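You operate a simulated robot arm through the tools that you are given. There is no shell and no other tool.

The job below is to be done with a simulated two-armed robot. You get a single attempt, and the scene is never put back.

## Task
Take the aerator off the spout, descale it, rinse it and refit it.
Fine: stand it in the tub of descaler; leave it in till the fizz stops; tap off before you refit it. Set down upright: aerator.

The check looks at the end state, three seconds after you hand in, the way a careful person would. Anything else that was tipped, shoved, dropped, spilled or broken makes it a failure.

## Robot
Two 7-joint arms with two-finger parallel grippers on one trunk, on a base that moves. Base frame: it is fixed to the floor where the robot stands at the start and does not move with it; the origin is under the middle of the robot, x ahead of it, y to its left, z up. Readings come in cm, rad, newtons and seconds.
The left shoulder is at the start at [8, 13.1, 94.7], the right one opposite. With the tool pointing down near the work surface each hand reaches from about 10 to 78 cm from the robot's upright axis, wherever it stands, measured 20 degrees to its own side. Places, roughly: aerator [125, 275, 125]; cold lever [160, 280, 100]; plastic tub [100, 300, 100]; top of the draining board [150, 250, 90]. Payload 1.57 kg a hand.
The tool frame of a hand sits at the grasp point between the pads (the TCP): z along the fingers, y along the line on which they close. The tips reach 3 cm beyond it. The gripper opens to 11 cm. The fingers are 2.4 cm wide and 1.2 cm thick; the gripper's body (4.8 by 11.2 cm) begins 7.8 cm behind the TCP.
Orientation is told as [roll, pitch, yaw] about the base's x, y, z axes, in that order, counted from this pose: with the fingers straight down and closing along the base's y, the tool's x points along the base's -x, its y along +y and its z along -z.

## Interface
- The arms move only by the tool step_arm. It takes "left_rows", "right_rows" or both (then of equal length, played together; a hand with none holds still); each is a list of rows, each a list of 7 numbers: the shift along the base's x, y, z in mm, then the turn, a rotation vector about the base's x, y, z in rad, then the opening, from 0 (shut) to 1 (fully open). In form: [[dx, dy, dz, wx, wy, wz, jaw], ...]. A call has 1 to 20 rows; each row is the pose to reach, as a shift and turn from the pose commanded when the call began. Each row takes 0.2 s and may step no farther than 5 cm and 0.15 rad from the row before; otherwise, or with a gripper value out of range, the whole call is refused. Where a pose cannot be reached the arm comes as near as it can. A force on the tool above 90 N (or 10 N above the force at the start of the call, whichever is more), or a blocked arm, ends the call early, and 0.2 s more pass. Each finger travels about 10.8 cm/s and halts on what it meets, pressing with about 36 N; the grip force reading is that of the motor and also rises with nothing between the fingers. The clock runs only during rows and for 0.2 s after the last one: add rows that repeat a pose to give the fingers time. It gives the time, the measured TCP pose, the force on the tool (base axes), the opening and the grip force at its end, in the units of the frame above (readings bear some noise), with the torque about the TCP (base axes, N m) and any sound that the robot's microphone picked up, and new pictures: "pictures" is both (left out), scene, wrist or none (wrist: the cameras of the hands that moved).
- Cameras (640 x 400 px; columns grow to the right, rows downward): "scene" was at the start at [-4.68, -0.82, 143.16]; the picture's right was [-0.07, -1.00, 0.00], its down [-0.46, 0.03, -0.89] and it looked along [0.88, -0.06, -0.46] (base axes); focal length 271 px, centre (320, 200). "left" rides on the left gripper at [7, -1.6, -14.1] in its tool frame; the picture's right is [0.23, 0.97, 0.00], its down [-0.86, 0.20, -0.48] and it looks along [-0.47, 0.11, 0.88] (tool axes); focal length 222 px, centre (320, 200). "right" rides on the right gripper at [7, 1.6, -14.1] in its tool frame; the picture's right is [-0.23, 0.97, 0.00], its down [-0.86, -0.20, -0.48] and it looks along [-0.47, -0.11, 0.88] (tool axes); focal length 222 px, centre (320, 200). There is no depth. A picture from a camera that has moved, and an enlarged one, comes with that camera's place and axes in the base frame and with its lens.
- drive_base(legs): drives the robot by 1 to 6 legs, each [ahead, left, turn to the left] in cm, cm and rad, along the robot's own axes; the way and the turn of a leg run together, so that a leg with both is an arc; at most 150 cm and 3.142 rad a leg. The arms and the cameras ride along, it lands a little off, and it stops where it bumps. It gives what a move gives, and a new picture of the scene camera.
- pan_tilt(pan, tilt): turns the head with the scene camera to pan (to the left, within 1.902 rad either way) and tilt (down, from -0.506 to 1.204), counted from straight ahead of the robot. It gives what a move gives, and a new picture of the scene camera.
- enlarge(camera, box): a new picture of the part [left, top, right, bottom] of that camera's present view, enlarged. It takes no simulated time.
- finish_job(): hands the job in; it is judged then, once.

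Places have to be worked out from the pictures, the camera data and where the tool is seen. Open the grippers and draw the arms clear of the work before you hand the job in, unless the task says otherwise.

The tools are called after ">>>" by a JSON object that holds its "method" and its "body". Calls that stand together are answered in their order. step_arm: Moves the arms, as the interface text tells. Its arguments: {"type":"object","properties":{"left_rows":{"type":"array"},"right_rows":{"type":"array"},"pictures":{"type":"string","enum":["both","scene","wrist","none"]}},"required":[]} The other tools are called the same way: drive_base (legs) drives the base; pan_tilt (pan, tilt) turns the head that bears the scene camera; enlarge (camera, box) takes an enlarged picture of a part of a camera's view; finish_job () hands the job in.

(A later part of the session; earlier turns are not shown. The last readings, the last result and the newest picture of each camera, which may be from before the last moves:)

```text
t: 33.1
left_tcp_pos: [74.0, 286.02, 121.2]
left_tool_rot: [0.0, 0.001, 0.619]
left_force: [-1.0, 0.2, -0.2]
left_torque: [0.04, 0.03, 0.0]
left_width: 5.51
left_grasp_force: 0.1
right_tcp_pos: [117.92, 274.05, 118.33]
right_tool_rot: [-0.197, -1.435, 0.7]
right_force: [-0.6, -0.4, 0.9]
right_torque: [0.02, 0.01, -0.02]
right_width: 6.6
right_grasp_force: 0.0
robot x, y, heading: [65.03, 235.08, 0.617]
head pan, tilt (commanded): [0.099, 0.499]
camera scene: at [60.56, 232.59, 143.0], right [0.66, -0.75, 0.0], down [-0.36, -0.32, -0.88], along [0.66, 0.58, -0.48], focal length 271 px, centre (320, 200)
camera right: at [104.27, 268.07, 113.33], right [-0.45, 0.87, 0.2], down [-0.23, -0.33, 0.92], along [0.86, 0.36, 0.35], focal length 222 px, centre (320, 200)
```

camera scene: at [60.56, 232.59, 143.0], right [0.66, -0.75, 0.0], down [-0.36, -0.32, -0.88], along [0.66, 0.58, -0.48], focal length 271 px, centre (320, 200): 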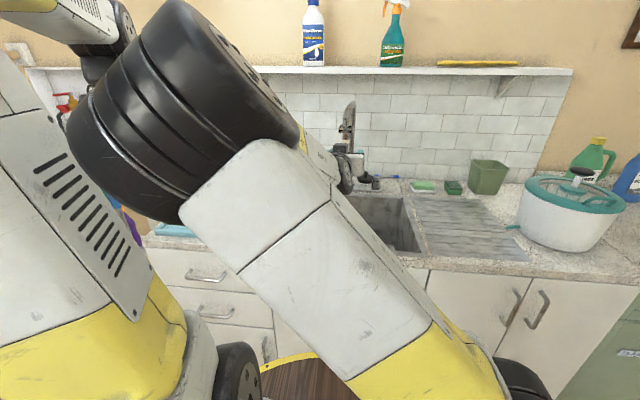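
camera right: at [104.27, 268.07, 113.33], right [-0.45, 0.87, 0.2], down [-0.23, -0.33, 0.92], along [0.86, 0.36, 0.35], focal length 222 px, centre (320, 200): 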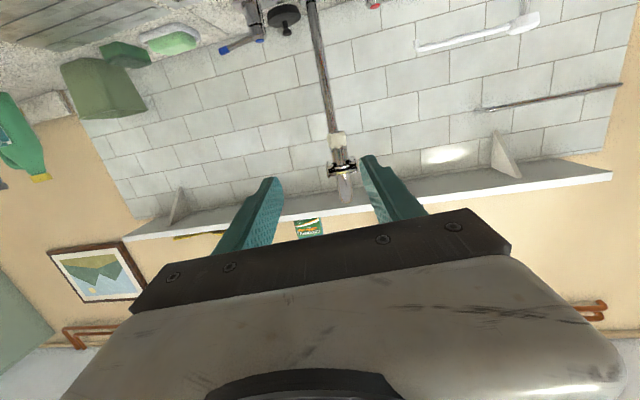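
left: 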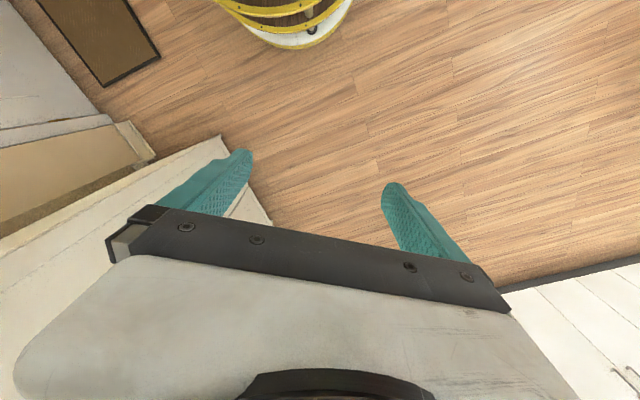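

The aim is right, but the right elbow swings across to the left near the other arm. I reverse that slide to bring the elbow back right and instead will drive the base left so the spout lies in the right arm's natural region.

>>> {"method": "step_arm", "body": {"right_rows": [[10, -33, 16, 0, 0, 0, 0.6], [20, -66, 32, 0, 0, 0, 0.6], [30, -99, 48, 0, 0, 0, 0.6], [39, -132, 64, 0, 0, 0, 0.6], [46, -150, 64, 0, 0, 0, 0.6]], "pictures": "scene"}}

```text
t: 34.3
left_tcp_pos: [74.08, 285.99, 121.24]
left_tool_rot: [-0.001, 0.0, 0.618]
left_force: [-1.1, -0.3, 0.1]
left_torque: [0.0, -0.05, 0.01]
left_width: 5.48
left_grasp_force: 0.0
right_tcp_pos: [122.47, 259.3, 124.57]
right_tool_rot: [-0.301, -1.431, 0.803]
right_force: [0.0, 0.2, -0.1]
right_torque: [-0.02, 0.02, -0.03]
right_width: 6.61
right_grasp_force: 0.1
robot x, y, heading: [65.21, 235.06, 0.618]
head pan, tilt (commanded): [0.099, 0.499]
camera scene: at [60.54, 232.62, 143.0], right [0.66, -0.75, 0.0], down [-0.36, -0.32, -0.88], along [0.66, 0.58, -0.48], focal length 271 px, centre (320, 200)
```

scene: 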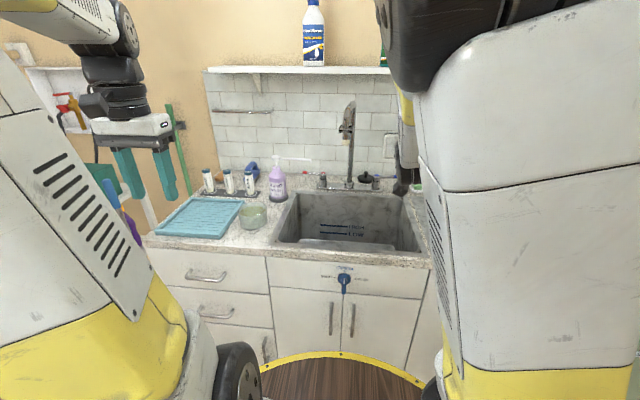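

The elbow is back on the right. I tuck the left hand slightly inward and up, then drive left 17 cm.

>>> {"method": "step_arm", "body": {"left_rows": [[30, -27, 16, 0, 0, 0, 0.5], [60, -54, 33, 0, 0, 0, 0.5], [90, -80, 50, 0, 0, 0, 0.5]], "pictures": "none"}}

>>> {"method": "drive_base", "body": {"legs": [[0, 17, 0]]}}

```text
t: 35.1
left_tcp_pos: [83.08, 278.04, 126.41]
left_tool_rot: [-0.001, 0.001, 0.62]
left_force: [0.1, -0.4, -0.2]
left_torque: [0.01, -0.02, 0.0]
left_width: 5.53
left_grasp_force: 0.2
right_tcp_pos: [122.43, 259.26, 124.5]
right_tool_rot: [-0.298, -1.434, 0.8]
right_force: [-0.7, -0.3, 0.5]
right_torque: [0.03, 0.02, -0.03]
right_width: 6.61
right_grasp_force: 0.1
robot x, y, heading: [65.3, 234.95, 0.622]
head pan, tilt (commanded): [0.099, 0.499]
```

```text
t: 36.5
left_tcp_pos: [73.1, 291.96, 126.36]
left_tool_rot: [0.0, 0.0, 0.62]
left_force: [0.4, -0.7, 0.5]
left_torque: [0.02, 0.02, -0.01]
left_width: 5.46
left_grasp_force: 0.1
right_tcp_pos: [112.55, 273.18, 124.66]
right_tool_rot: [-0.296, -1.435, 0.8]
right_force: [-0.2, 0.2, 0.0]
right_torque: [-0.02, 0.02, -0.02]
right_width: 6.6
right_grasp_force: 0.0
robot x, y, heading: [55.1, 249.01, 0.623]
head pan, tilt (commanded): [0.099, 0.499]
camera scene: at [50.68, 246.45, 143.0], right [0.66, -0.75, 0.0], down [-0.36, -0.32, -0.88], along [0.66, 0.58, -0.48], focal length 271 px, centre (320, 200)
```

scene: 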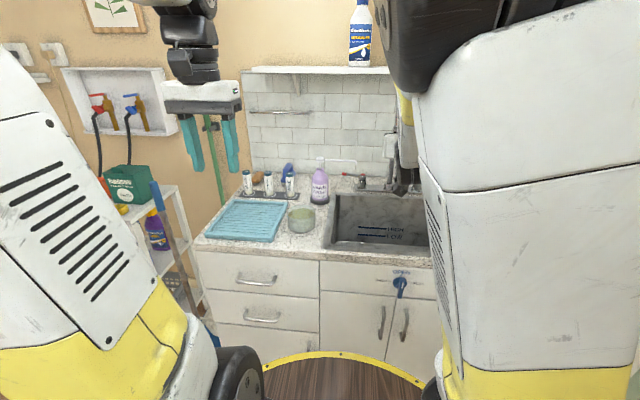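

Now the right hand is nearly in line with the aerator, about 19 cm short and 6.5 cm too high. I lower and advance it part-way and check with the wrist camera.

>>> {"method": "step_arm", "body": {"right_rows": [[19, 8, -17, 0, 0, 0, 0.6], [38, 16, -34, 0, 0, 0, 0.6], [56, 23, -54, 0, 0, 0, 0.6], [56, 23, -54, 0, 0, 0, 0.6]], "pictures": "both"}}

```text
t: 37.5
left_tcp_pos: [73.11, 291.9, 126.3]
left_tool_rot: [0.0, -0.001, 0.62]
left_force: [1.0, 0.1, -0.5]
left_torque: [0.0, 0.01, 0.0]
left_width: 5.51
left_grasp_force: 0.2
right_tcp_pos: [118.2, 275.43, 119.06]
right_tool_rot: [-0.297, -1.433, 0.8]
right_force: [0.0, -1.1, 0.1]
right_torque: [0.02, 0.02, 0.0]
right_width: 6.59
right_grasp_force: 0.0
robot x, y, heading: [55.29, 249.0, 0.622]
head pan, tilt (commanded): [0.099, 0.499]
camera scene: at [50.67, 246.47, 143.0], right [0.66, -0.75, 0.0], down [-0.36, -0.32, -0.88], along [0.66, 0.58, -0.48], focal length 271 px, centre (320, 200)
camera right: at [104.47, 269.38, 114.02], right [-0.45, 0.87, 0.19], down [-0.24, -0.32, 0.92], along [0.86, 0.37, 0.35], focal length 222 px, centre (320, 200)
```

scene: 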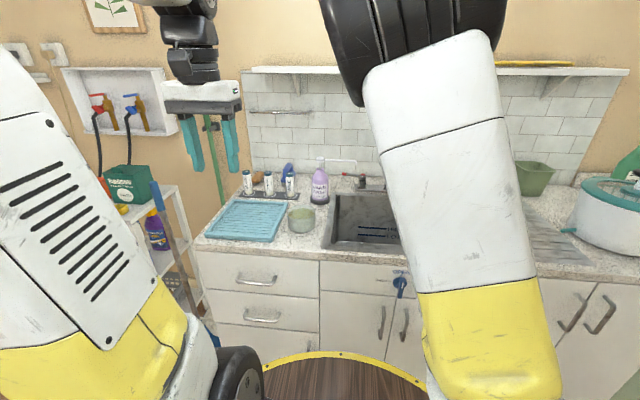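
right: 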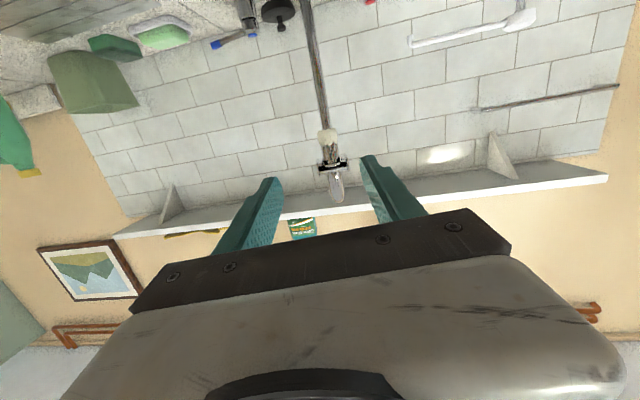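

The hand follows well; the aerator shows between the fingers. I enlarge the wrist view to measure the offset.

>>> {"method": "enlarge", "body": {"camera": "right", "box": [230, 110, 430, 235]}}

```text
3.20 times, centred on (330, 172) of right
camera zoom: at [104.47, 269.38, 114.02], right [-0.45, 0.87, 0.19], down [-0.24, -0.32, 0.92], along [0.86, 0.37, 0.35], focal length 711 px, centre (288, 288)
```

zoom: 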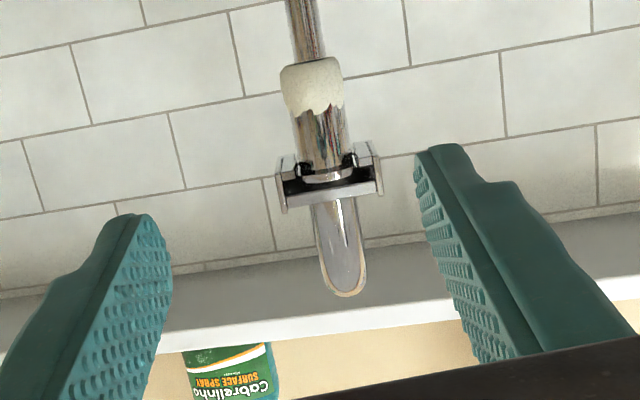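

The aerator sits about 1 cm left of the tool's mid-plane. To fix the height of the bracket's lips I enlarge more.

>>> {"method": "enlarge", "body": {"camera": "right", "box": [306, 120, 370, 184]}}

```text
6.25 times, centred on (338, 152) of right
camera zoom: at [104.47, 269.38, 114.02], right [-0.45, 0.87, 0.19], down [-0.24, -0.32, 0.92], along [0.86, 0.37, 0.35], focal length 1388 px, centre (208, 500)
```

zoom: 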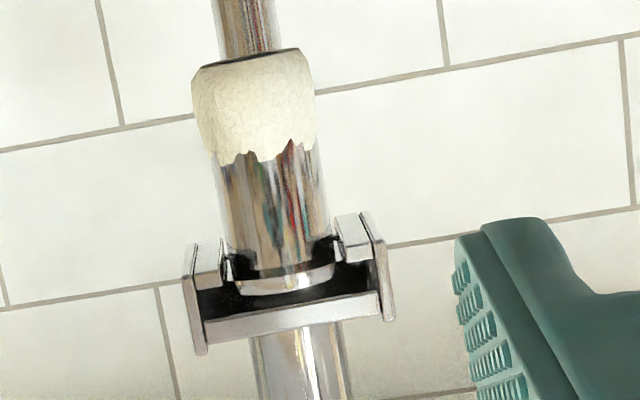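

Scene and wrist views agree: aerator bottom near z 116, bracket lips near z 119.7, axis about 0.95 cm left of tool centre and 13–15 cm ahead. I shift left and 3 mm down, then advance 10.5 cm along the tool so the open fingers straddle the aerator under the bracket.

>>> {"method": "step_arm", "body": {"right_rows": [[-5, 8, -3, 0, 0, 0, 0.6], [18, 21, -7, 0, 0, 0, 0.6], [41, 33, -10, 0, 0, 0, 0.6], [64, 46, -14, 0, 0, 0, 0.6], [86, 58, -17, 0, 0, 0, 0.6], [86, 58, -17, 0, 0, 0, 0.6]], "pictures": "both"}}

```text
t: 38.9
left_tcp_pos: [73.19, 291.89, 126.31]
left_tool_rot: [0.002, 0.001, 0.621]
left_force: [0.7, -0.1, 0.7]
left_torque: [0.01, -0.01, -0.01]
left_width: 5.51
left_grasp_force: 0.0
right_tcp_pos: [126.62, 281.21, 117.42]
right_tool_rot: [-0.294, -1.433, 0.797]
right_force: [-0.5, -0.1, 0.0]
right_torque: [0.03, -0.01, -0.02]
right_width: 6.57
right_grasp_force: 0.1
robot x, y, heading: [54.95, 248.69, 0.618]
head pan, tilt (commanded): [0.099, 0.499]
camera scene: at [50.67, 246.47, 143.0], right [0.66, -0.75, 0.0], down [-0.36, -0.32, -0.88], along [0.66, 0.58, -0.48], focal length 271 px, centre (320, 200)
camera right: at [113.1, 275.18, 112.39], right [-0.45, 0.87, 0.19], down [-0.24, -0.32, 0.92], along [0.86, 0.37, 0.35], focal length 222 px, centre (320, 200)
```

scene: 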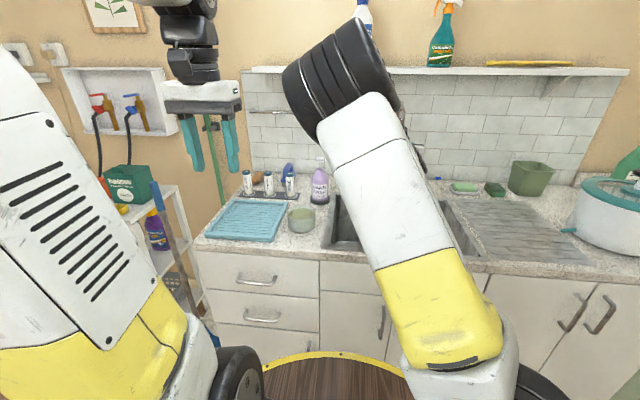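
right: 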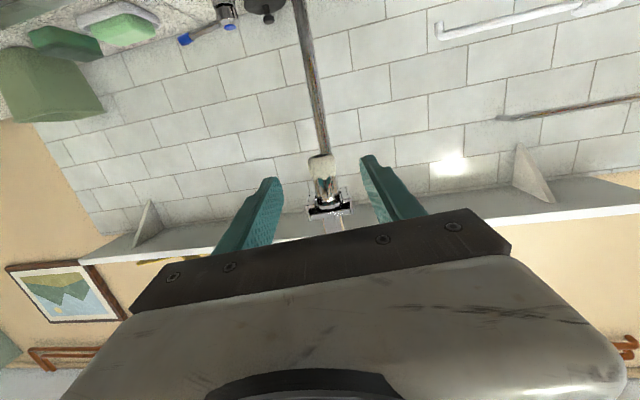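

No contact. I enlarge the wrist picture to measure what remains.

>>> {"method": "enlarge", "body": {"camera": "right", "box": [240, 140, 400, 240]}}

```text
4.00 times, centred on (320, 190) of right
camera zoom: at [113.1, 275.18, 112.39], right [-0.45, 0.87, 0.19], down [-0.24, -0.32, 0.92], along [0.86, 0.37, 0.35], focal length 888 px, centre (320, 240)
```

zoom: 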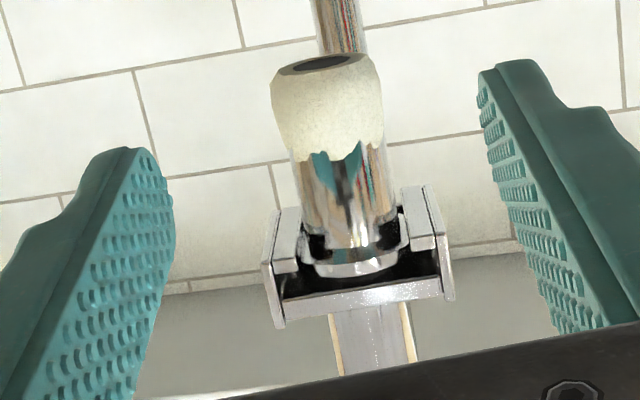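

Triangulating the two wrist views puts the aerator axis 6.4 cm ahead of the TCP at about (132.0, 284.4), bottom at z 115.9, lips 3.3 cm above the tool plane. I raise 7 mm and advance 6.4 cm so the pads enclose it 1.4 cm above its bottom.

>>> {"method": "step_arm", "body": {"right_rows": [[1, 3, 7, 0, 0, 0, 0.6], [19, 13, 5, 0, 0, 0, 0.6], [37, 23, 2, 0, 0, 0, 0.6], [55, 33, -1, 0, 0, 0, 0.6], [55, 33, -1, 0, 0, 0, 0.6]], "pictures": "both"}}

>>> {"method": "enlarge", "body": {"camera": "right", "box": [240, 140, 400, 240]}}

```text
t: 40.1
left_tcp_pos: [73.21, 291.87, 126.33]
left_tool_rot: [0.0, 0.001, 0.619]
left_force: [-0.2, 0.1, 0.9]
left_torque: [-0.01, 0.02, 0.0]
left_width: 5.52
left_grasp_force: 0.2
right_tcp_pos: [132.21, 284.58, 117.3]
right_tool_rot: [-0.294, -1.433, 0.8]
right_force: [0.2, 0.3, -0.2]
right_torque: [-0.02, -0.02, 0.01]
right_width: 6.6
right_grasp_force: 0.0
robot x, y, heading: [55.15, 248.85, 0.622]
head pan, tilt (commanded): [0.099, 0.499]
camera scene: at [50.67, 246.47, 143.0], right [0.66, -0.75, 0.0], down [-0.36, -0.32, -0.88], along [0.66, 0.58, -0.48], focal length 271 px, centre (320, 200)
camera right: at [118.57, 278.51, 112.24], right [-0.45, 0.87, 0.19], down [-0.24, -0.32, 0.92], along [0.86, 0.37, 0.35], focal length 222 px, centre (320, 200)
```

scene: 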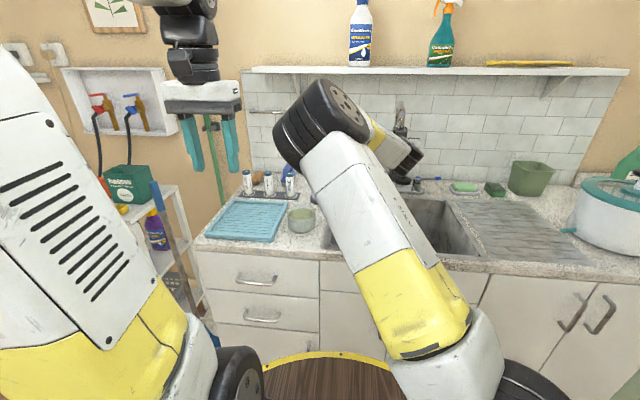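
right: 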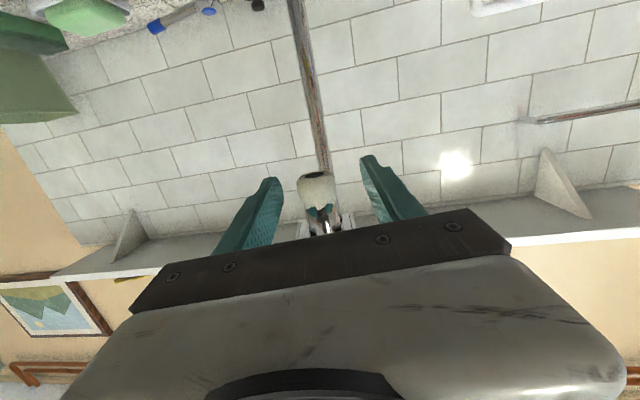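

```text
4.00 times, centred on (320, 190) of right
camera zoom: at [118.57, 278.51, 112.24], right [-0.45, 0.87, 0.19], down [-0.24, -0.32, 0.92], along [0.86, 0.37, 0.35], focal length 888 px, centre (320, 240)
```

zoom: 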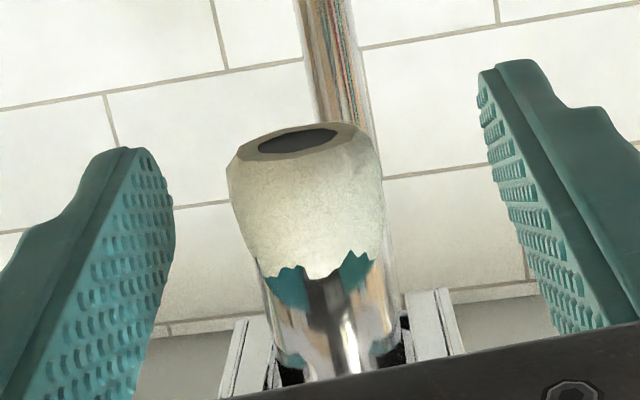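

The aerator now lies exactly between the pads (axis at the TCP, bottom 1.4 cm below). I close the right gripper on it.

>>> {"method": "step_arm", "body": {"right_rows": [[0, 0, 0, 0, 0, 0, 0.4], [0, 0, 0, 0, 0, 0, 0.2], [0, 0, 0, 0, 0, 0, 0.1], [0, 0, 0, 0, 0, 0, 0.1]], "pictures": "wrist"}}

>>> {"method": "enlarge", "body": {"camera": "right", "box": [240, 140, 400, 240]}}

```text
t: 41.1
left_tcp_pos: [73.19, 292.02, 126.36]
left_tool_rot: [0.0, 0.0, 0.619]
left_force: [0.7, 0.4, -0.4]
left_torque: [-0.03, 0.0, -0.04]
left_width: 5.52
left_grasp_force: 0.2
right_tcp_pos: [132.33, 284.5, 117.26]
right_tool_rot: [-0.294, -1.432, 0.8]
right_force: [-0.3, -0.6, 1.6]
right_torque: [0.02, 0.0, -0.01]
right_width: 2.26
right_grasp_force: 35.1
robot x, y, heading: [55.06, 248.69, 0.621]
head pan, tilt (commanded): [0.099, 0.499]
camera right: at [118.55, 278.5, 112.25], right [-0.45, 0.87, 0.19], down [-0.24, -0.32, 0.92], along [0.86, 0.37, 0.35], focal length 222 px, centre (320, 200)
```

right: 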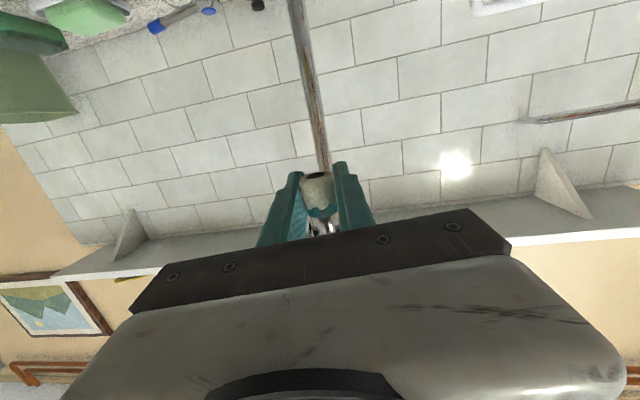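

```text
4.00 times, centred on (320, 190) of right
camera zoom: at [118.55, 278.5, 112.25], right [-0.45, 0.87, 0.19], down [-0.24, -0.32, 0.92], along [0.86, 0.37, 0.35], focal length 888 px, centre (320, 240)
```

zoom: 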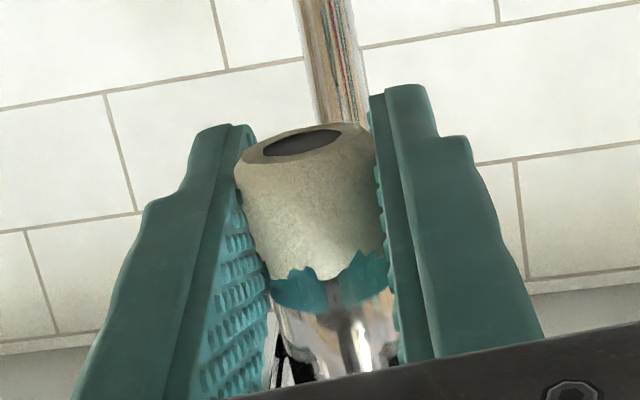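

Gripped at 2.26 cm width with 35 N. I pull straight back along the slot by 2 cm, watching the force.

>>> {"method": "step_arm", "body": {"right_rows": [[-4, -2, 0, 0, 0, 0, 0.1], [-9, -5, 0, 0, 0, 0, 0.1], [-13, -7, 0, 0, 0, 0, 0.1], [-18, -10, 0, 0, 0, 0, 0.1]], "pictures": "wrist"}}

>>> {"method": "enlarge", "body": {"camera": "right", "box": [240, 140, 400, 240]}}

```text
t: 42.1
left_tcp_pos: [73.18, 291.88, 126.29]
left_tool_rot: [-0.002, 0.0, 0.619]
left_force: [-0.5, 0.3, 0.7]
left_torque: [0.01, 0.0, 0.02]
left_width: 5.48
left_grasp_force: 0.0
right_tcp_pos: [130.4, 283.42, 117.32]
right_tool_rot: [-0.295, -1.433, 0.802]
right_force: [0.3, 0.0, 1.1]
right_torque: [0.03, 0.01, -0.01]
right_width: 2.27
right_grasp_force: 35.2
robot x, y, heading: [55.18, 248.78, 0.618]
head pan, tilt (commanded): [0.099, 0.499]
camera right: at [116.73, 277.44, 112.26], right [-0.45, 0.87, 0.19], down [-0.24, -0.32, 0.92], along [0.86, 0.37, 0.35], focal length 222 px, centre (320, 200)
```

right: 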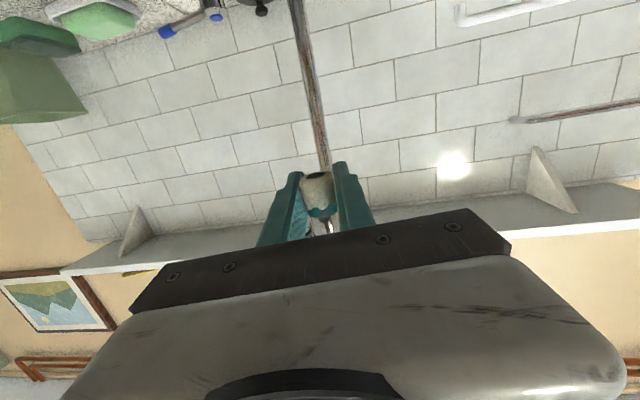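

```text
4.00 times, centred on (320, 190) of right
camera zoom: at [116.73, 277.44, 112.26], right [-0.45, 0.87, 0.19], down [-0.24, -0.32, 0.92], along [0.86, 0.37, 0.35], focal length 888 px, centre (320, 240)
```

zoom: 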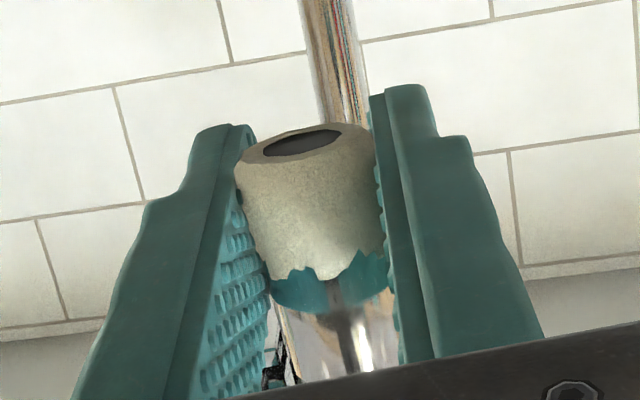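

It slides freely with the hand. I keep pulling back 8 cm more to clear the bracket.

>>> {"method": "step_arm", "body": {"right_rows": [[-18, -10, 0, 0, 0, 0, 0.1], [-35, -19, 0, 0, 0, 0, 0.1], [-53, -29, 0, 0, 0, 0, 0.1], [-70, -38, 0, 0, 0, 0, 0.1], [-70, -38, 0, 0, 0, 0, 0.1]], "pictures": "both"}}

>>> {"method": "enlarge", "body": {"camera": "right", "box": [240, 140, 400, 240]}}

```text
t: 43.3
left_tcp_pos: [73.06, 291.89, 126.27]
left_tool_rot: [-0.001, 0.002, 0.619]
left_force: [0.2, 0.2, -0.1]
left_torque: [-0.02, -0.02, 0.02]
left_width: 5.51
left_grasp_force: 0.2
right_tcp_pos: [123.4, 279.69, 117.22]
right_tool_rot: [-0.294, -1.434, 0.8]
right_force: [-0.2, 0.2, -0.1]
right_torque: [0.04, 0.04, 0.03]
right_width: 2.28
right_grasp_force: 35.3
robot x, y, heading: [55.05, 248.97, 0.621]
head pan, tilt (commanded): [0.099, 0.499]
camera scene: at [50.67, 246.47, 143.0], right [0.66, -0.75, 0.0], down [-0.36, -0.32, -0.88], along [0.66, 0.58, -0.48], focal length 271 px, centre (320, 200)
camera right: at [109.74, 273.63, 112.2], right [-0.45, 0.87, 0.19], down [-0.24, -0.32, 0.92], along [0.86, 0.37, 0.35], focal length 222 px, centre (320, 200)
```

scene: 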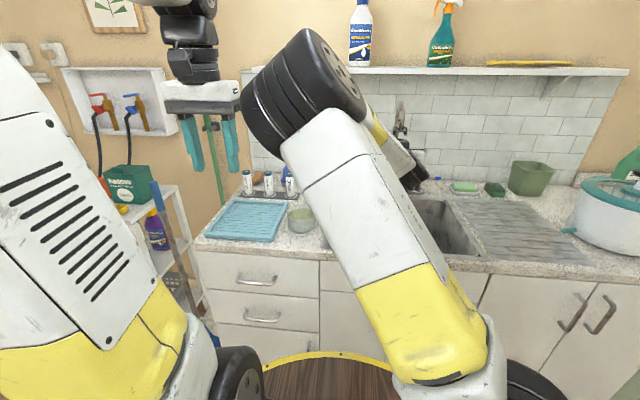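
right: 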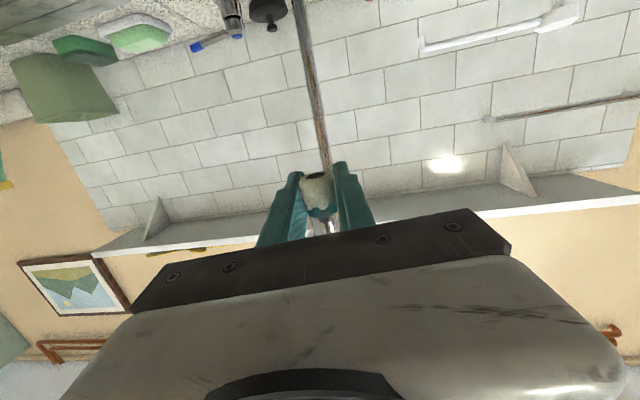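

```text
4.00 times, centred on (320, 190) of right
camera zoom: at [109.74, 273.63, 112.2], right [-0.45, 0.87, 0.19], down [-0.24, -0.32, 0.92], along [0.86, 0.37, 0.35], focal length 888 px, centre (320, 240)
```

zoom: 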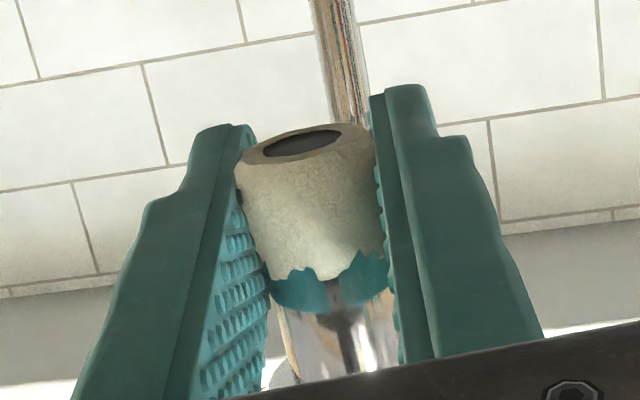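

The aerator is out and held upright at (123.4,279.7,117.2); the seated TCP pose was (132.3,284.5,117.3). My plan is to stand it on the bare granite in front of the tub and regrasp it from above, so I study that area in the scene view.

>>> {"method": "enlarge", "body": {"camera": "scene", "box": [190, 160, 350, 280]}}

>>> {"method": "enlarge", "body": {"camera": "scene", "box": [250, 60, 450, 220]}}

```text
3.33 times, centred on (270, 220) of scene
camera zoom: at [50.67, 246.47, 143.0], right [0.66, -0.75, 0.0], down [-0.36, -0.32, -0.88], along [0.66, 0.58, -0.48], focal length 902 px, centre (487, 133)
```

zoom: 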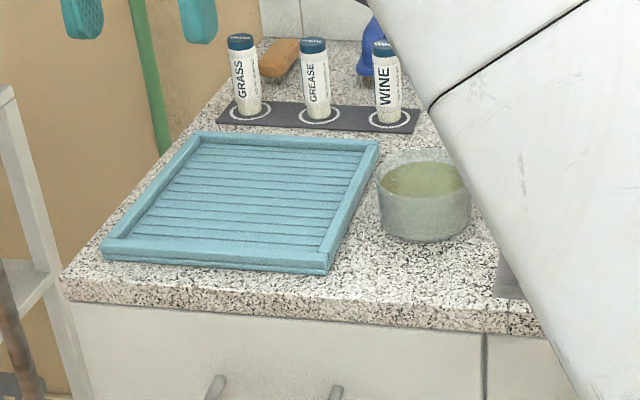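

```text
2.50 times, centred on (350, 140) of scene
camera zoom: at [50.67, 246.47, 143.0], right [0.66, -0.75, 0.0], down [-0.36, -0.32, -0.88], along [0.66, 0.58, -0.48], focal length 677 px, centre (245, 350)
```

zoom: 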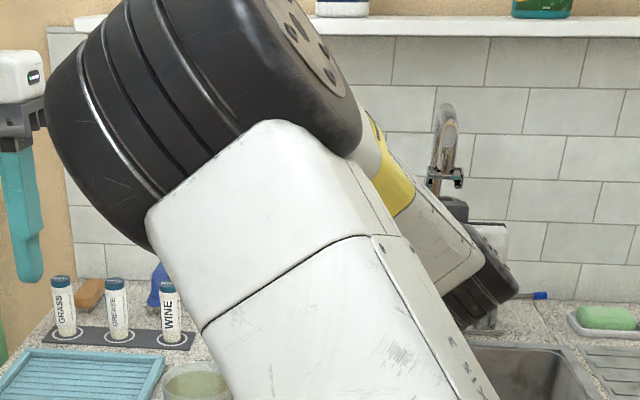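

The counter top is at z≈90.3, the tub centre at (104.7,302.3), and there is a free granite patch around (98.5,293.8), 4 cm in from the front edge. I drive left 23 cm (3 cm back) so that patch comes before the right hand; soap and bottles stay clear below.

>>> {"method": "drive_base", "body": {"legs": [[-3, 23, 0]]}}

```text
t: 45.1
left_tcp_pos: [57.45, 308.85, 126.29]
left_tool_rot: [0.0, 0.0, 0.619]
left_force: [-0.1, 0.4, 0.7]
left_torque: [0.0, -0.01, 0.02]
left_width: 5.52
left_grasp_force: 0.1
right_tcp_pos: [107.59, 296.62, 117.17]
right_tool_rot: [-0.295, -1.433, 0.8]
right_force: [-0.5, -0.4, 0.4]
right_torque: [0.0, 0.02, 0.01]
right_width: 2.26
right_grasp_force: 36.0
robot x, y, heading: [39.34, 265.61, 0.624]
head pan, tilt (commanded): [0.099, 0.499]
camera scene: at [34.87, 263.4, 143.0], right [0.66, -0.75, 0.0], down [-0.36, -0.32, -0.88], along [0.66, 0.58, -0.48], focal length 271 px, centre (320, 200)
```

scene: 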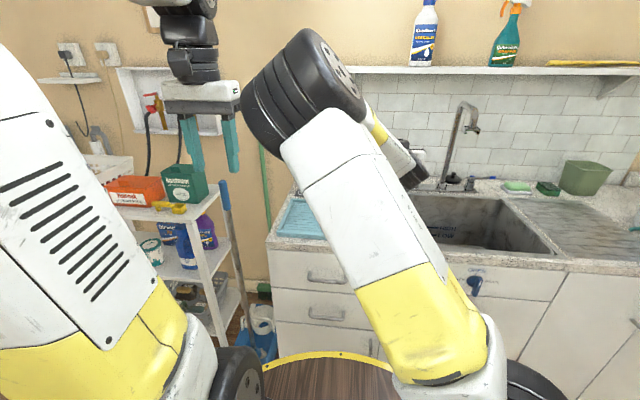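

The right hand is at (107.6,296.6,117.2). I bring it back over the granite patch and down to z 105, then look.

>>> {"method": "step_arm", "body": {"right_rows": [[-30, -9, -20, 0, 0, 0, 0.1], [-60, -18, -45, 0, 0, 0, 0.1], [-91, -28, -80, 0, 0, 0, 0.1], [-91, -28, -120, 0, 0, 0, 0.1], [-91, -28, -120, 0, 0, 0, 0.1]], "pictures": "both"}}

```text
t: 46.3
left_tcp_pos: [57.38, 308.84, 126.28]
left_tool_rot: [0.0, 0.001, 0.619]
left_force: [0.9, -0.6, 0.3]
left_torque: [0.03, -0.02, 0.01]
left_width: 5.48
left_grasp_force: 0.1
right_tcp_pos: [98.66, 293.84, 105.28]
right_tool_rot: [-0.297, -1.433, 0.8]
right_force: [0.9, -0.9, 0.3]
right_torque: [0.01, 0.01, 0.01]
right_width: 2.25
right_grasp_force: 35.7
robot x, y, heading: [39.13, 265.83, 0.625]
head pan, tilt (commanded): [0.099, 0.499]
camera scene: at [34.86, 263.4, 143.0], right [0.66, -0.75, 0.0], down [-0.36, -0.32, -0.88], along [0.66, 0.58, -0.48], focal length 271 px, centre (320, 200)
camera right: at [84.88, 287.74, 100.26], right [-0.45, 0.87, 0.19], down [-0.24, -0.32, 0.92], along [0.86, 0.37, 0.35], focal length 222 px, centre (320, 200)
```

scene: 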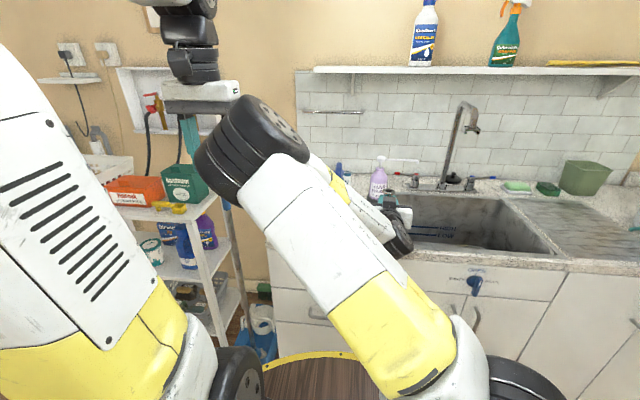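
right: 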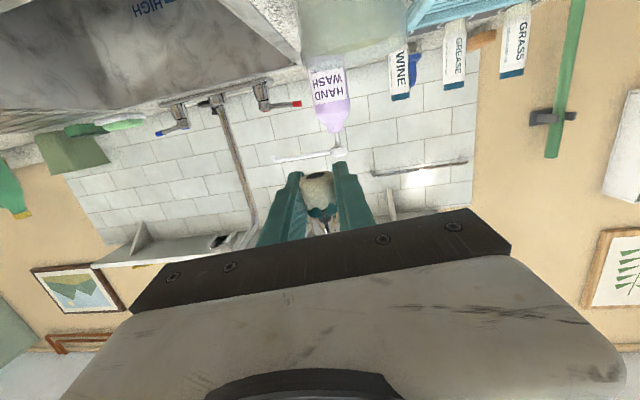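

The aerator hangs over the granite with the tub behind it. I lower it to about 1 cm above the counter and move the left hand further away from the right elbow.

>>> {"method": "step_arm", "body": {"right_rows": [[0, 0, -40, 0, 0, 0, 0.1], [0, 0, -80, 0, 0, 0, 0.1], [0, 0, -110, 0, 0, 0, 0.1], [0, 0, -122, 0, 0, 0, 0.1]], "left_rows": [[-18, 24, 0, 0, 0, 0, 0.5], [-35, 48, 0, 0, 0, 0, 0.5], [-53, 73, 0, 0, 0, 0, 0.5], [-70, 97, 0, 0, 0, 0, 0.5]], "pictures": "both"}}

```text
t: 47.3
left_tcp_pos: [50.5, 318.55, 126.34]
left_tool_rot: [0.003, -0.001, 0.618]
left_force: [0.8, -0.6, 0.8]
left_torque: [0.08, 0.01, -0.01]
left_width: 5.5
left_grasp_force: 0.1
right_tcp_pos: [98.57, 293.72, 92.98]
right_tool_rot: [-0.296, -1.434, 0.798]
right_force: [-0.5, 0.0, 1.2]
right_torque: [-0.02, 0.0, 0.02]
right_width: 2.25
right_grasp_force: 35.6
robot x, y, heading: [39.13, 265.57, 0.616]
head pan, tilt (commanded): [0.099, 0.499]
camera scene: at [34.87, 263.38, 143.0], right [0.66, -0.75, 0.0], down [-0.36, -0.32, -0.88], along [0.66, 0.58, -0.48], focal length 271 px, centre (320, 200)
camera right: at [84.87, 287.73, 87.96], right [-0.45, 0.87, 0.19], down [-0.24, -0.32, 0.92], along [0.86, 0.37, 0.35], focal length 222 px, centre (320, 200)
camera left: at [45.72, 313.14, 140.59], right [-0.75, 0.66, 0.0], down [0.58, 0.66, 0.48], along [0.32, 0.36, -0.88], focal length 222 px, centre (320, 200)
```

scene: 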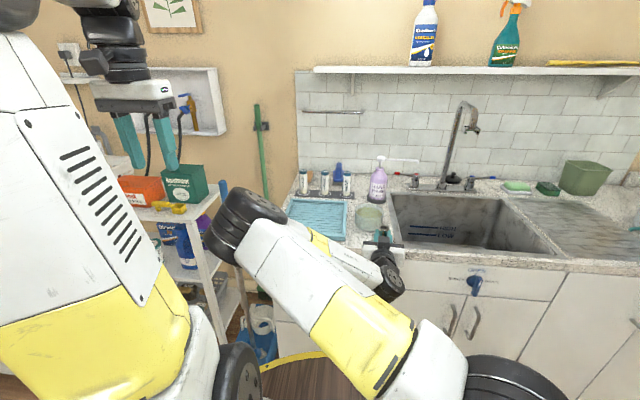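
right: 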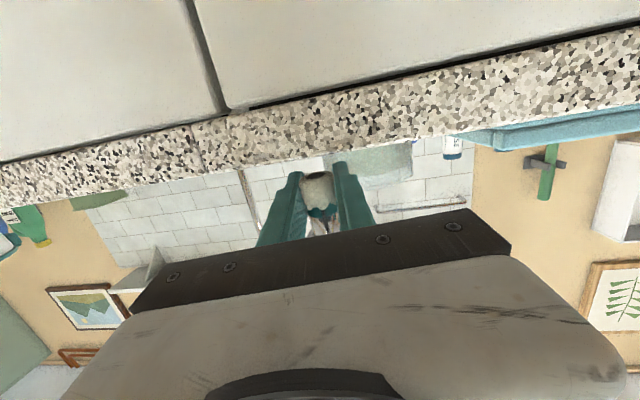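
left: 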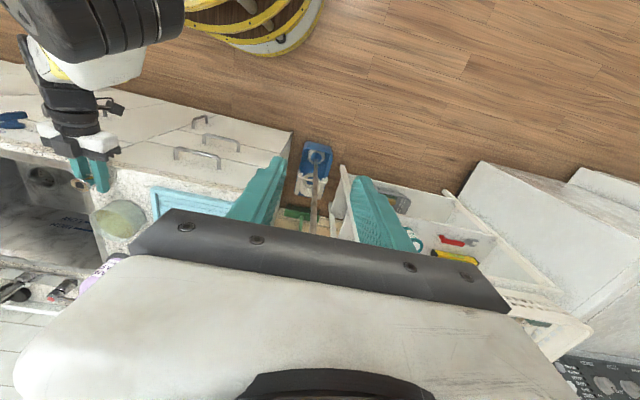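

The hand is down with the aerator about 1 cm above the granite. I enlarge both views of it to check spacing to tub, edge and sink.

>>> {"method": "enlarge", "body": {"camera": "scene", "box": [320, 190, 440, 290]}}

>>> {"method": "enlarge", "body": {"camera": "left", "box": [20, 120, 180, 280]}}

>>> {"method": "enlarge", "body": {"camera": "right", "box": [240, 120, 420, 240]}}

```text
4.00 times, centred on (380, 240) of scene
camera zoom: at [34.87, 263.38, 143.0], right [0.66, -0.75, 0.0], down [-0.36, -0.32, -0.88], along [0.66, 0.58, -0.48], focal length 1083 px, centre (80, 40)
```

zoom: 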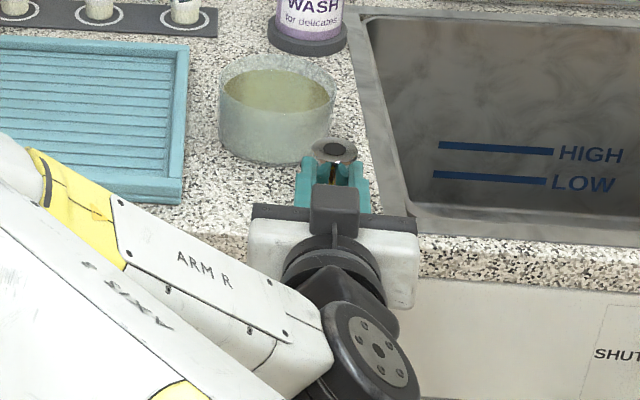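

```text
2.50 times, centred on (100, 200) of left
camera zoom: at [45.72, 313.14, 140.59], right [-0.75, 0.66, 0.0], down [0.58, 0.66, 0.48], along [0.32, 0.36, -0.88], focal length 555 px, centre (870, 200)
```

zoom: 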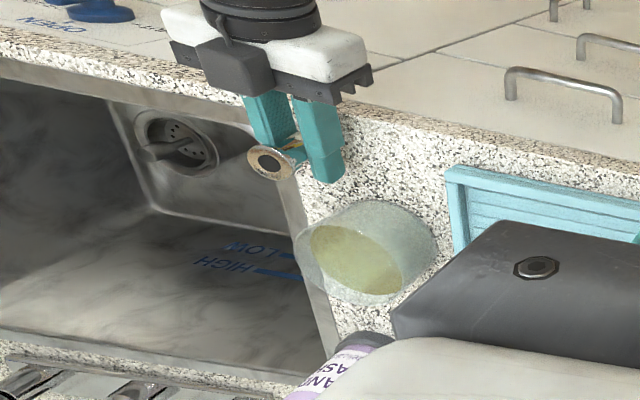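

```text
3.33 times, centred on (330, 180) of right
camera zoom: at [84.87, 287.73, 87.96], right [-0.45, 0.87, 0.19], down [-0.24, -0.32, 0.92], along [0.86, 0.37, 0.35], focal length 740 px, centre (287, 267)
```

zoom: 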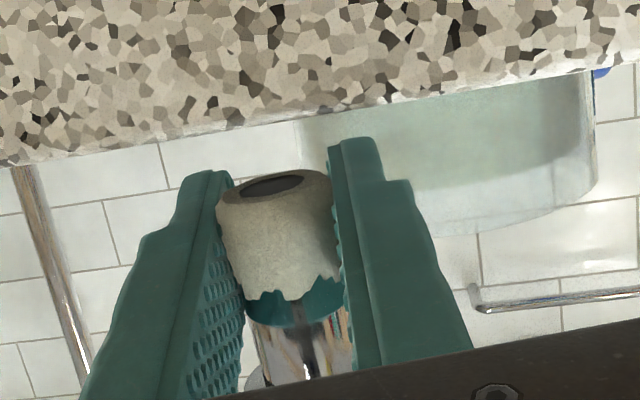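

Clearances look fine; the flange at the aerator's top is about 3.2 cm wide. I lower it gently until it touches.

>>> {"method": "step_arm", "body": {"right_rows": [[0, 0, -4, 0, 0, 0, 0.1], [0, 0, -7, 0, 0, 0, 0.1], [0, 0, -9, 0, 0, 0, 0.1], [0, 0, -10, 0, 0, 0, 0.1]], "pictures": "wrist"}}

>>> {"method": "enlarge", "body": {"camera": "right", "box": [240, 120, 420, 240]}}

```text
t: 48.3
left_tcp_pos: [50.39, 318.5, 126.3]
left_tool_rot: [-0.001, 0.001, 0.62]
left_force: [0.2, -0.3, -0.2]
left_torque: [-0.01, 0.01, -0.02]
left_width: 5.5
left_grasp_force: 0.1
right_tcp_pos: [98.51, 293.84, 92.15]
right_tool_rot: [-0.295, -1.431, 0.799]
right_force: [-0.5, 0.9, 0.6]
right_torque: [0.04, -0.02, 0.01]
right_width: 2.28
right_grasp_force: 35.0
robot x, y, heading: [39.17, 265.76, 0.618]
head pan, tilt (commanded): [0.099, 0.499]
camera right: at [84.86, 287.78, 87.02], right [-0.45, 0.87, 0.19], down [-0.24, -0.32, 0.92], along [0.86, 0.37, 0.35], focal length 222 px, centre (320, 200)
```

right: 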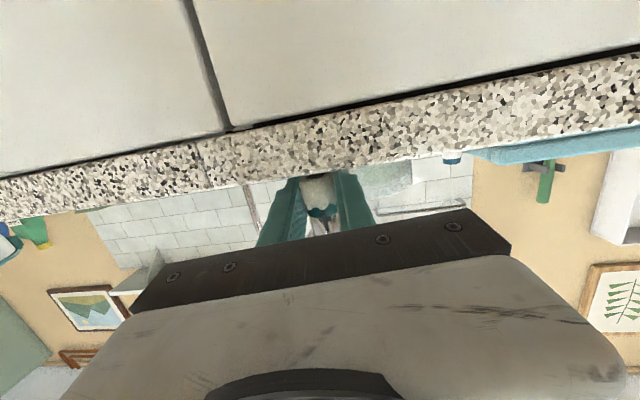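

```text
3.33 times, centred on (330, 180) of right
camera zoom: at [84.86, 287.78, 87.02], right [-0.45, 0.87, 0.19], down [-0.24, -0.32, 0.92], along [0.86, 0.37, 0.35], focal length 740 px, centre (287, 267)
```

zoom: 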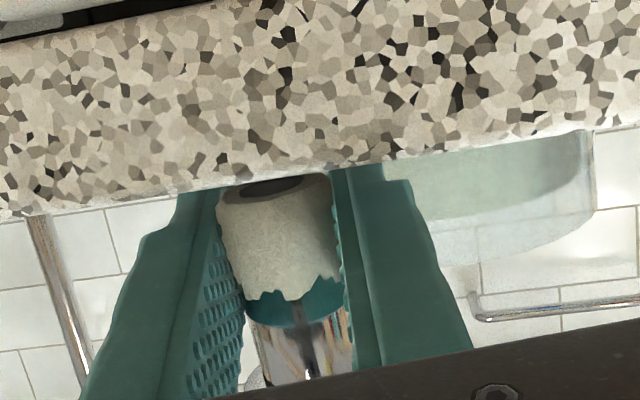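

No contact yet at TCP z 92.15. I lower further in 1 mm steps.

>>> {"method": "step_arm", "body": {"right_rows": [[0, 0, -1, 0, 0, 0, 0.1], [0, 0, -2, 0, 0, 0, 0.1], [0, 0, -3, 0, 0, 0, 0.1], [0, 0, -4, 0, 0, 0, 0.1]], "pictures": "none"}}

```text
t: 49.3
left_tcp_pos: [50.34, 318.49, 126.33]
left_tool_rot: [0.001, 0.0, 0.619]
left_force: [0.1, -0.1, 0.7]
left_torque: [0.03, 0.0, 0.0]
left_width: 5.5
left_grasp_force: 0.0
right_tcp_pos: [98.39, 293.91, 91.63]
right_tool_rot: [-0.296, -1.432, 0.799]
right_force: [-0.5, 0.9, 0.2]
right_torque: [-0.01, 0.02, -0.03]
right_width: 2.27
right_grasp_force: 35.3
robot x, y, heading: [39.02, 266.11, 0.62]
head pan, tilt (commanded): [0.099, 0.499]
```

Still free at 91.63. I continue down in 1 mm steps.

>>> {"method": "step_arm", "body": {"right_rows": [[0, 0, -1, 0, 0, 0, 0.1], [0, 0, -2, 0, 0, 0, 0.1], [0, 0, -3, 0, 0, 0, 0.1]], "pictures": "none"}}

```text
t: 50.1
left_tcp_pos: [50.35, 318.56, 126.45]
left_tool_rot: [0.001, -0.001, 0.621]
left_force: [0.6, -0.6, -0.4]
left_torque: [-0.01, 0.01, 0.0]
left_width: 5.5
left_grasp_force: 0.1
right_tcp_pos: [98.47, 293.74, 91.55]
right_tool_rot: [-0.303, -1.437, 0.807]
right_force: [-3.7, -3.0, 16.8]
right_torque: [0.38, -0.24, 0.18]
right_width: 2.27
right_grasp_force: 35.2
robot x, y, heading: [39.34, 266.04, 0.623]
head pan, tilt (commanded): [0.099, 0.499]
```

Contact of about 17 N at TCP z 91.55; the torque places it at a fingertip, so the counter is at z≈90.0 with the aerator ~2 mm above it. I lift 3 mm, tip the tool nose-up by 2.5 degrees so the tips clear, and lower again slightly.

>>> {"method": "step_arm", "body": {"right_rows": [[0, 0, 4, 0.01, -0.018, 0, 0.1], [0, 0, 4, 0.022, -0.04, 0.002, 0.1], [0, 0, 2, 0.022, -0.04, 0.002, 0.1], [0, 0, 1, 0.022, -0.04, 0.002, 0.1], [0, 0, 1, 0.022, -0.04, 0.002, 0.1]], "pictures": "wrist"}}

```text
t: 51.3
left_tcp_pos: [50.35, 318.49, 126.38]
left_tool_rot: [-0.001, 0.0, 0.621]
left_force: [0.0, 0.1, 0.7]
left_torque: [0.03, 0.02, -0.02]
left_width: 5.5
left_grasp_force: 0.0
right_tcp_pos: [98.56, 293.77, 91.53]
right_tool_rot: [-0.437, -1.476, 0.946]
right_force: [-1.4, -0.5, 4.9]
right_torque: [0.14, -0.04, 0.02]
right_width: 2.26
right_grasp_force: 35.5
robot x, y, heading: [39.25, 265.3, 0.617]
head pan, tilt (commanded): [0.099, 0.499]
camera right: at [85.11, 287.87, 85.76], right [-0.46, 0.87, 0.19], down [-0.27, -0.34, 0.9], along [0.84, 0.36, 0.39], focal length 222 px, centre (320, 200)
```

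right: 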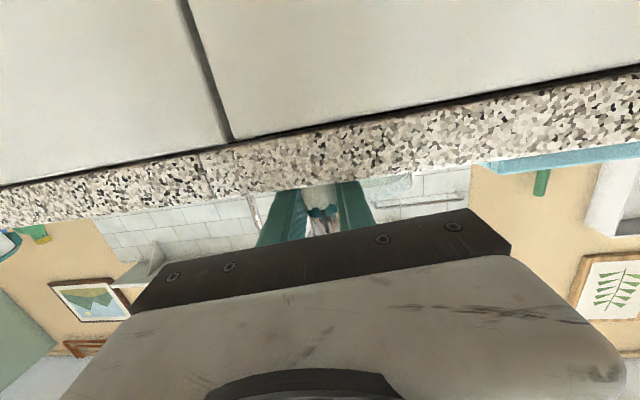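

About 5 N remains, mostly at the left finger; the aerator's bottom is within a millimetre or two of the stone. I raise 1 mm and open the fingers slowly.

>>> {"method": "step_arm", "body": {"right_rows": [[0, 0, 1, 0, 0, 0, 0.1], [0, 0, 1, 0, 0, 0, 0.22], [0, 0, 1, 0, 0, 0, 0.27], [0, 0, 1, 0, 0, 0, 0.34], [0, 0, 1, 0, 0, 0, 0.42]], "pictures": "both"}}

>>> {"method": "enlarge", "body": {"camera": "scene", "box": [320, 190, 440, 290]}}

>>> {"method": "enlarge", "body": {"camera": "left", "box": [20, 120, 180, 280]}}

```text
t: 52.5
left_tcp_pos: [50.39, 318.53, 126.38]
left_tool_rot: [0.0, 0.0, 0.619]
left_force: [0.5, -0.6, 0.5]
left_torque: [0.03, 0.01, 0.01]
left_width: 5.47
left_grasp_force: 0.1
right_tcp_pos: [98.52, 293.77, 91.64]
right_tool_rot: [-0.435, -1.476, 0.94]
right_force: [-0.9, 0.1, -0.2]
right_torque: [0.01, -0.01, 0.02]
right_width: 4.62
right_grasp_force: 0.1
robot x, y, heading: [39.13, 265.5, 0.613]
head pan, tilt (commanded): [0.099, 0.499]
camera scene: at [34.86, 263.41, 143.0], right [0.66, -0.75, 0.0], down [-0.36, -0.32, -0.88], along [0.66, 0.58, -0.48], focal length 271 px, centre (320, 200)
camera right: at [85.09, 287.85, 85.83], right [-0.46, 0.87, 0.19], down [-0.27, -0.34, 0.9], along [0.84, 0.36, 0.39], focal length 222 px, centre (320, 200)
```

scene: 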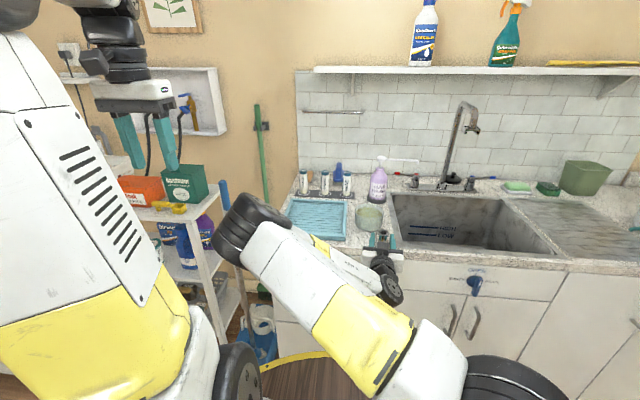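
right: 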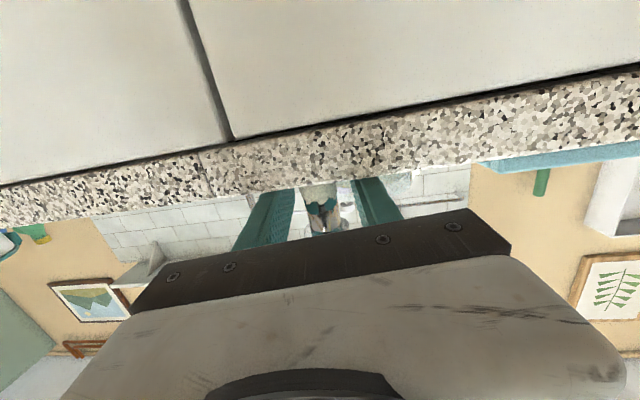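

```text
4.00 times, centred on (380, 240) of scene
camera zoom: at [34.86, 263.41, 143.0], right [0.66, -0.75, 0.0], down [-0.36, -0.32, -0.88], along [0.66, 0.58, -0.48], focal length 1083 px, centre (80, 40)
```

zoom: 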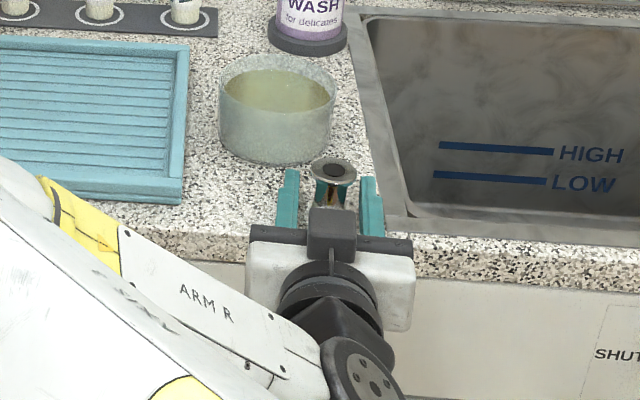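

```text
2.50 times, centred on (100, 200) of left
camera zoom: at [45.71, 313.13, 140.58], right [-0.75, 0.66, 0.0], down [0.58, 0.66, 0.48], along [0.32, 0.36, -0.88], focal length 555 px, centre (870, 200)
```

zoom: 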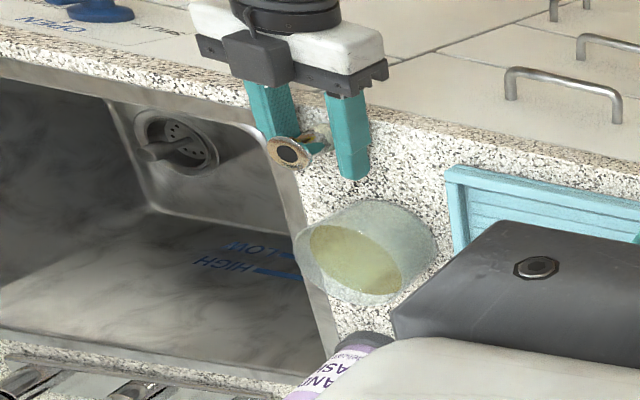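

The aerator stands upright on the granite at (98.5,293.8), released. I withdraw the right hand straight back 9 cm, level.

>>> {"method": "step_arm", "body": {"right_rows": [[-18, -10, 0, 0, 0, 0, 0.45], [-36, -20, 0, 0, 0, 0, 0.45], [-57, -31, 0, 0, 0, 0, 0.45], [-79, -43, 0, 0, 0, 0, 0.45]], "pictures": "both"}}

>>> {"method": "enlarge", "body": {"camera": "scene", "box": [320, 190, 440, 290]}}

```text
t: 53.5
left_tcp_pos: [50.46, 318.42, 126.38]
left_tool_rot: [0.0, 0.0, 0.619]
left_force: [0.4, 0.2, -0.5]
left_torque: [-0.02, 0.01, -0.01]
left_width: 5.52
left_grasp_force: 0.1
right_tcp_pos: [90.64, 289.62, 91.62]
right_tool_rot: [-0.437, -1.475, 0.944]
right_force: [-0.4, -0.9, -0.4]
right_torque: [-0.02, 0.01, 0.0]
right_width: 4.95
right_grasp_force: 0.0
robot x, y, heading: [38.69, 265.62, 0.622]
head pan, tilt (commanded): [0.099, 0.499]
camera scene: at [34.87, 263.42, 143.0], right [0.66, -0.75, 0.0], down [-0.36, -0.32, -0.88], along [0.66, 0.58, -0.48], focal length 271 px, centre (320, 200)
camera right: at [77.2, 283.59, 85.87], right [-0.46, 0.87, 0.19], down [-0.27, -0.34, 0.9], along [0.84, 0.36, 0.39], focal length 222 px, centre (320, 200)
```

scene: 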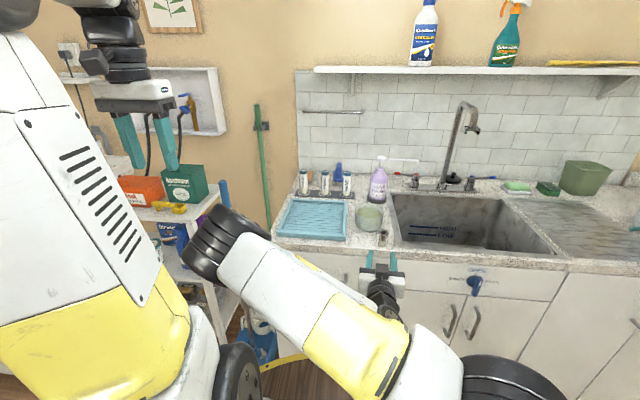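
right: 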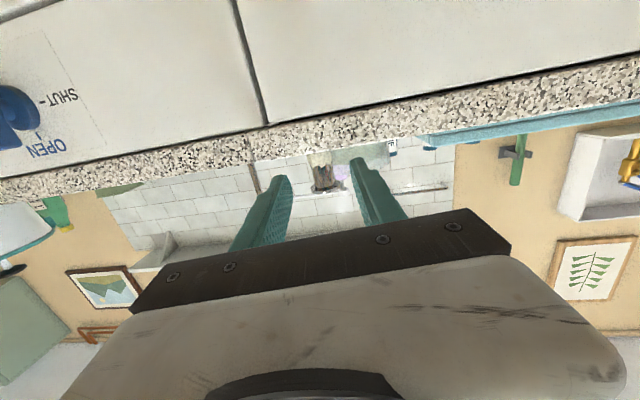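

```text
4.00 times, centred on (380, 240) of scene
camera zoom: at [34.87, 263.42, 143.0], right [0.66, -0.75, 0.0], down [-0.36, -0.32, -0.88], along [0.66, 0.58, -0.48], focal length 1083 px, centre (80, 40)
```

zoom: 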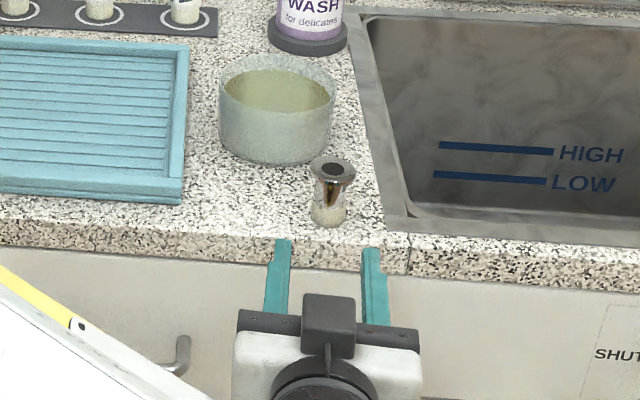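

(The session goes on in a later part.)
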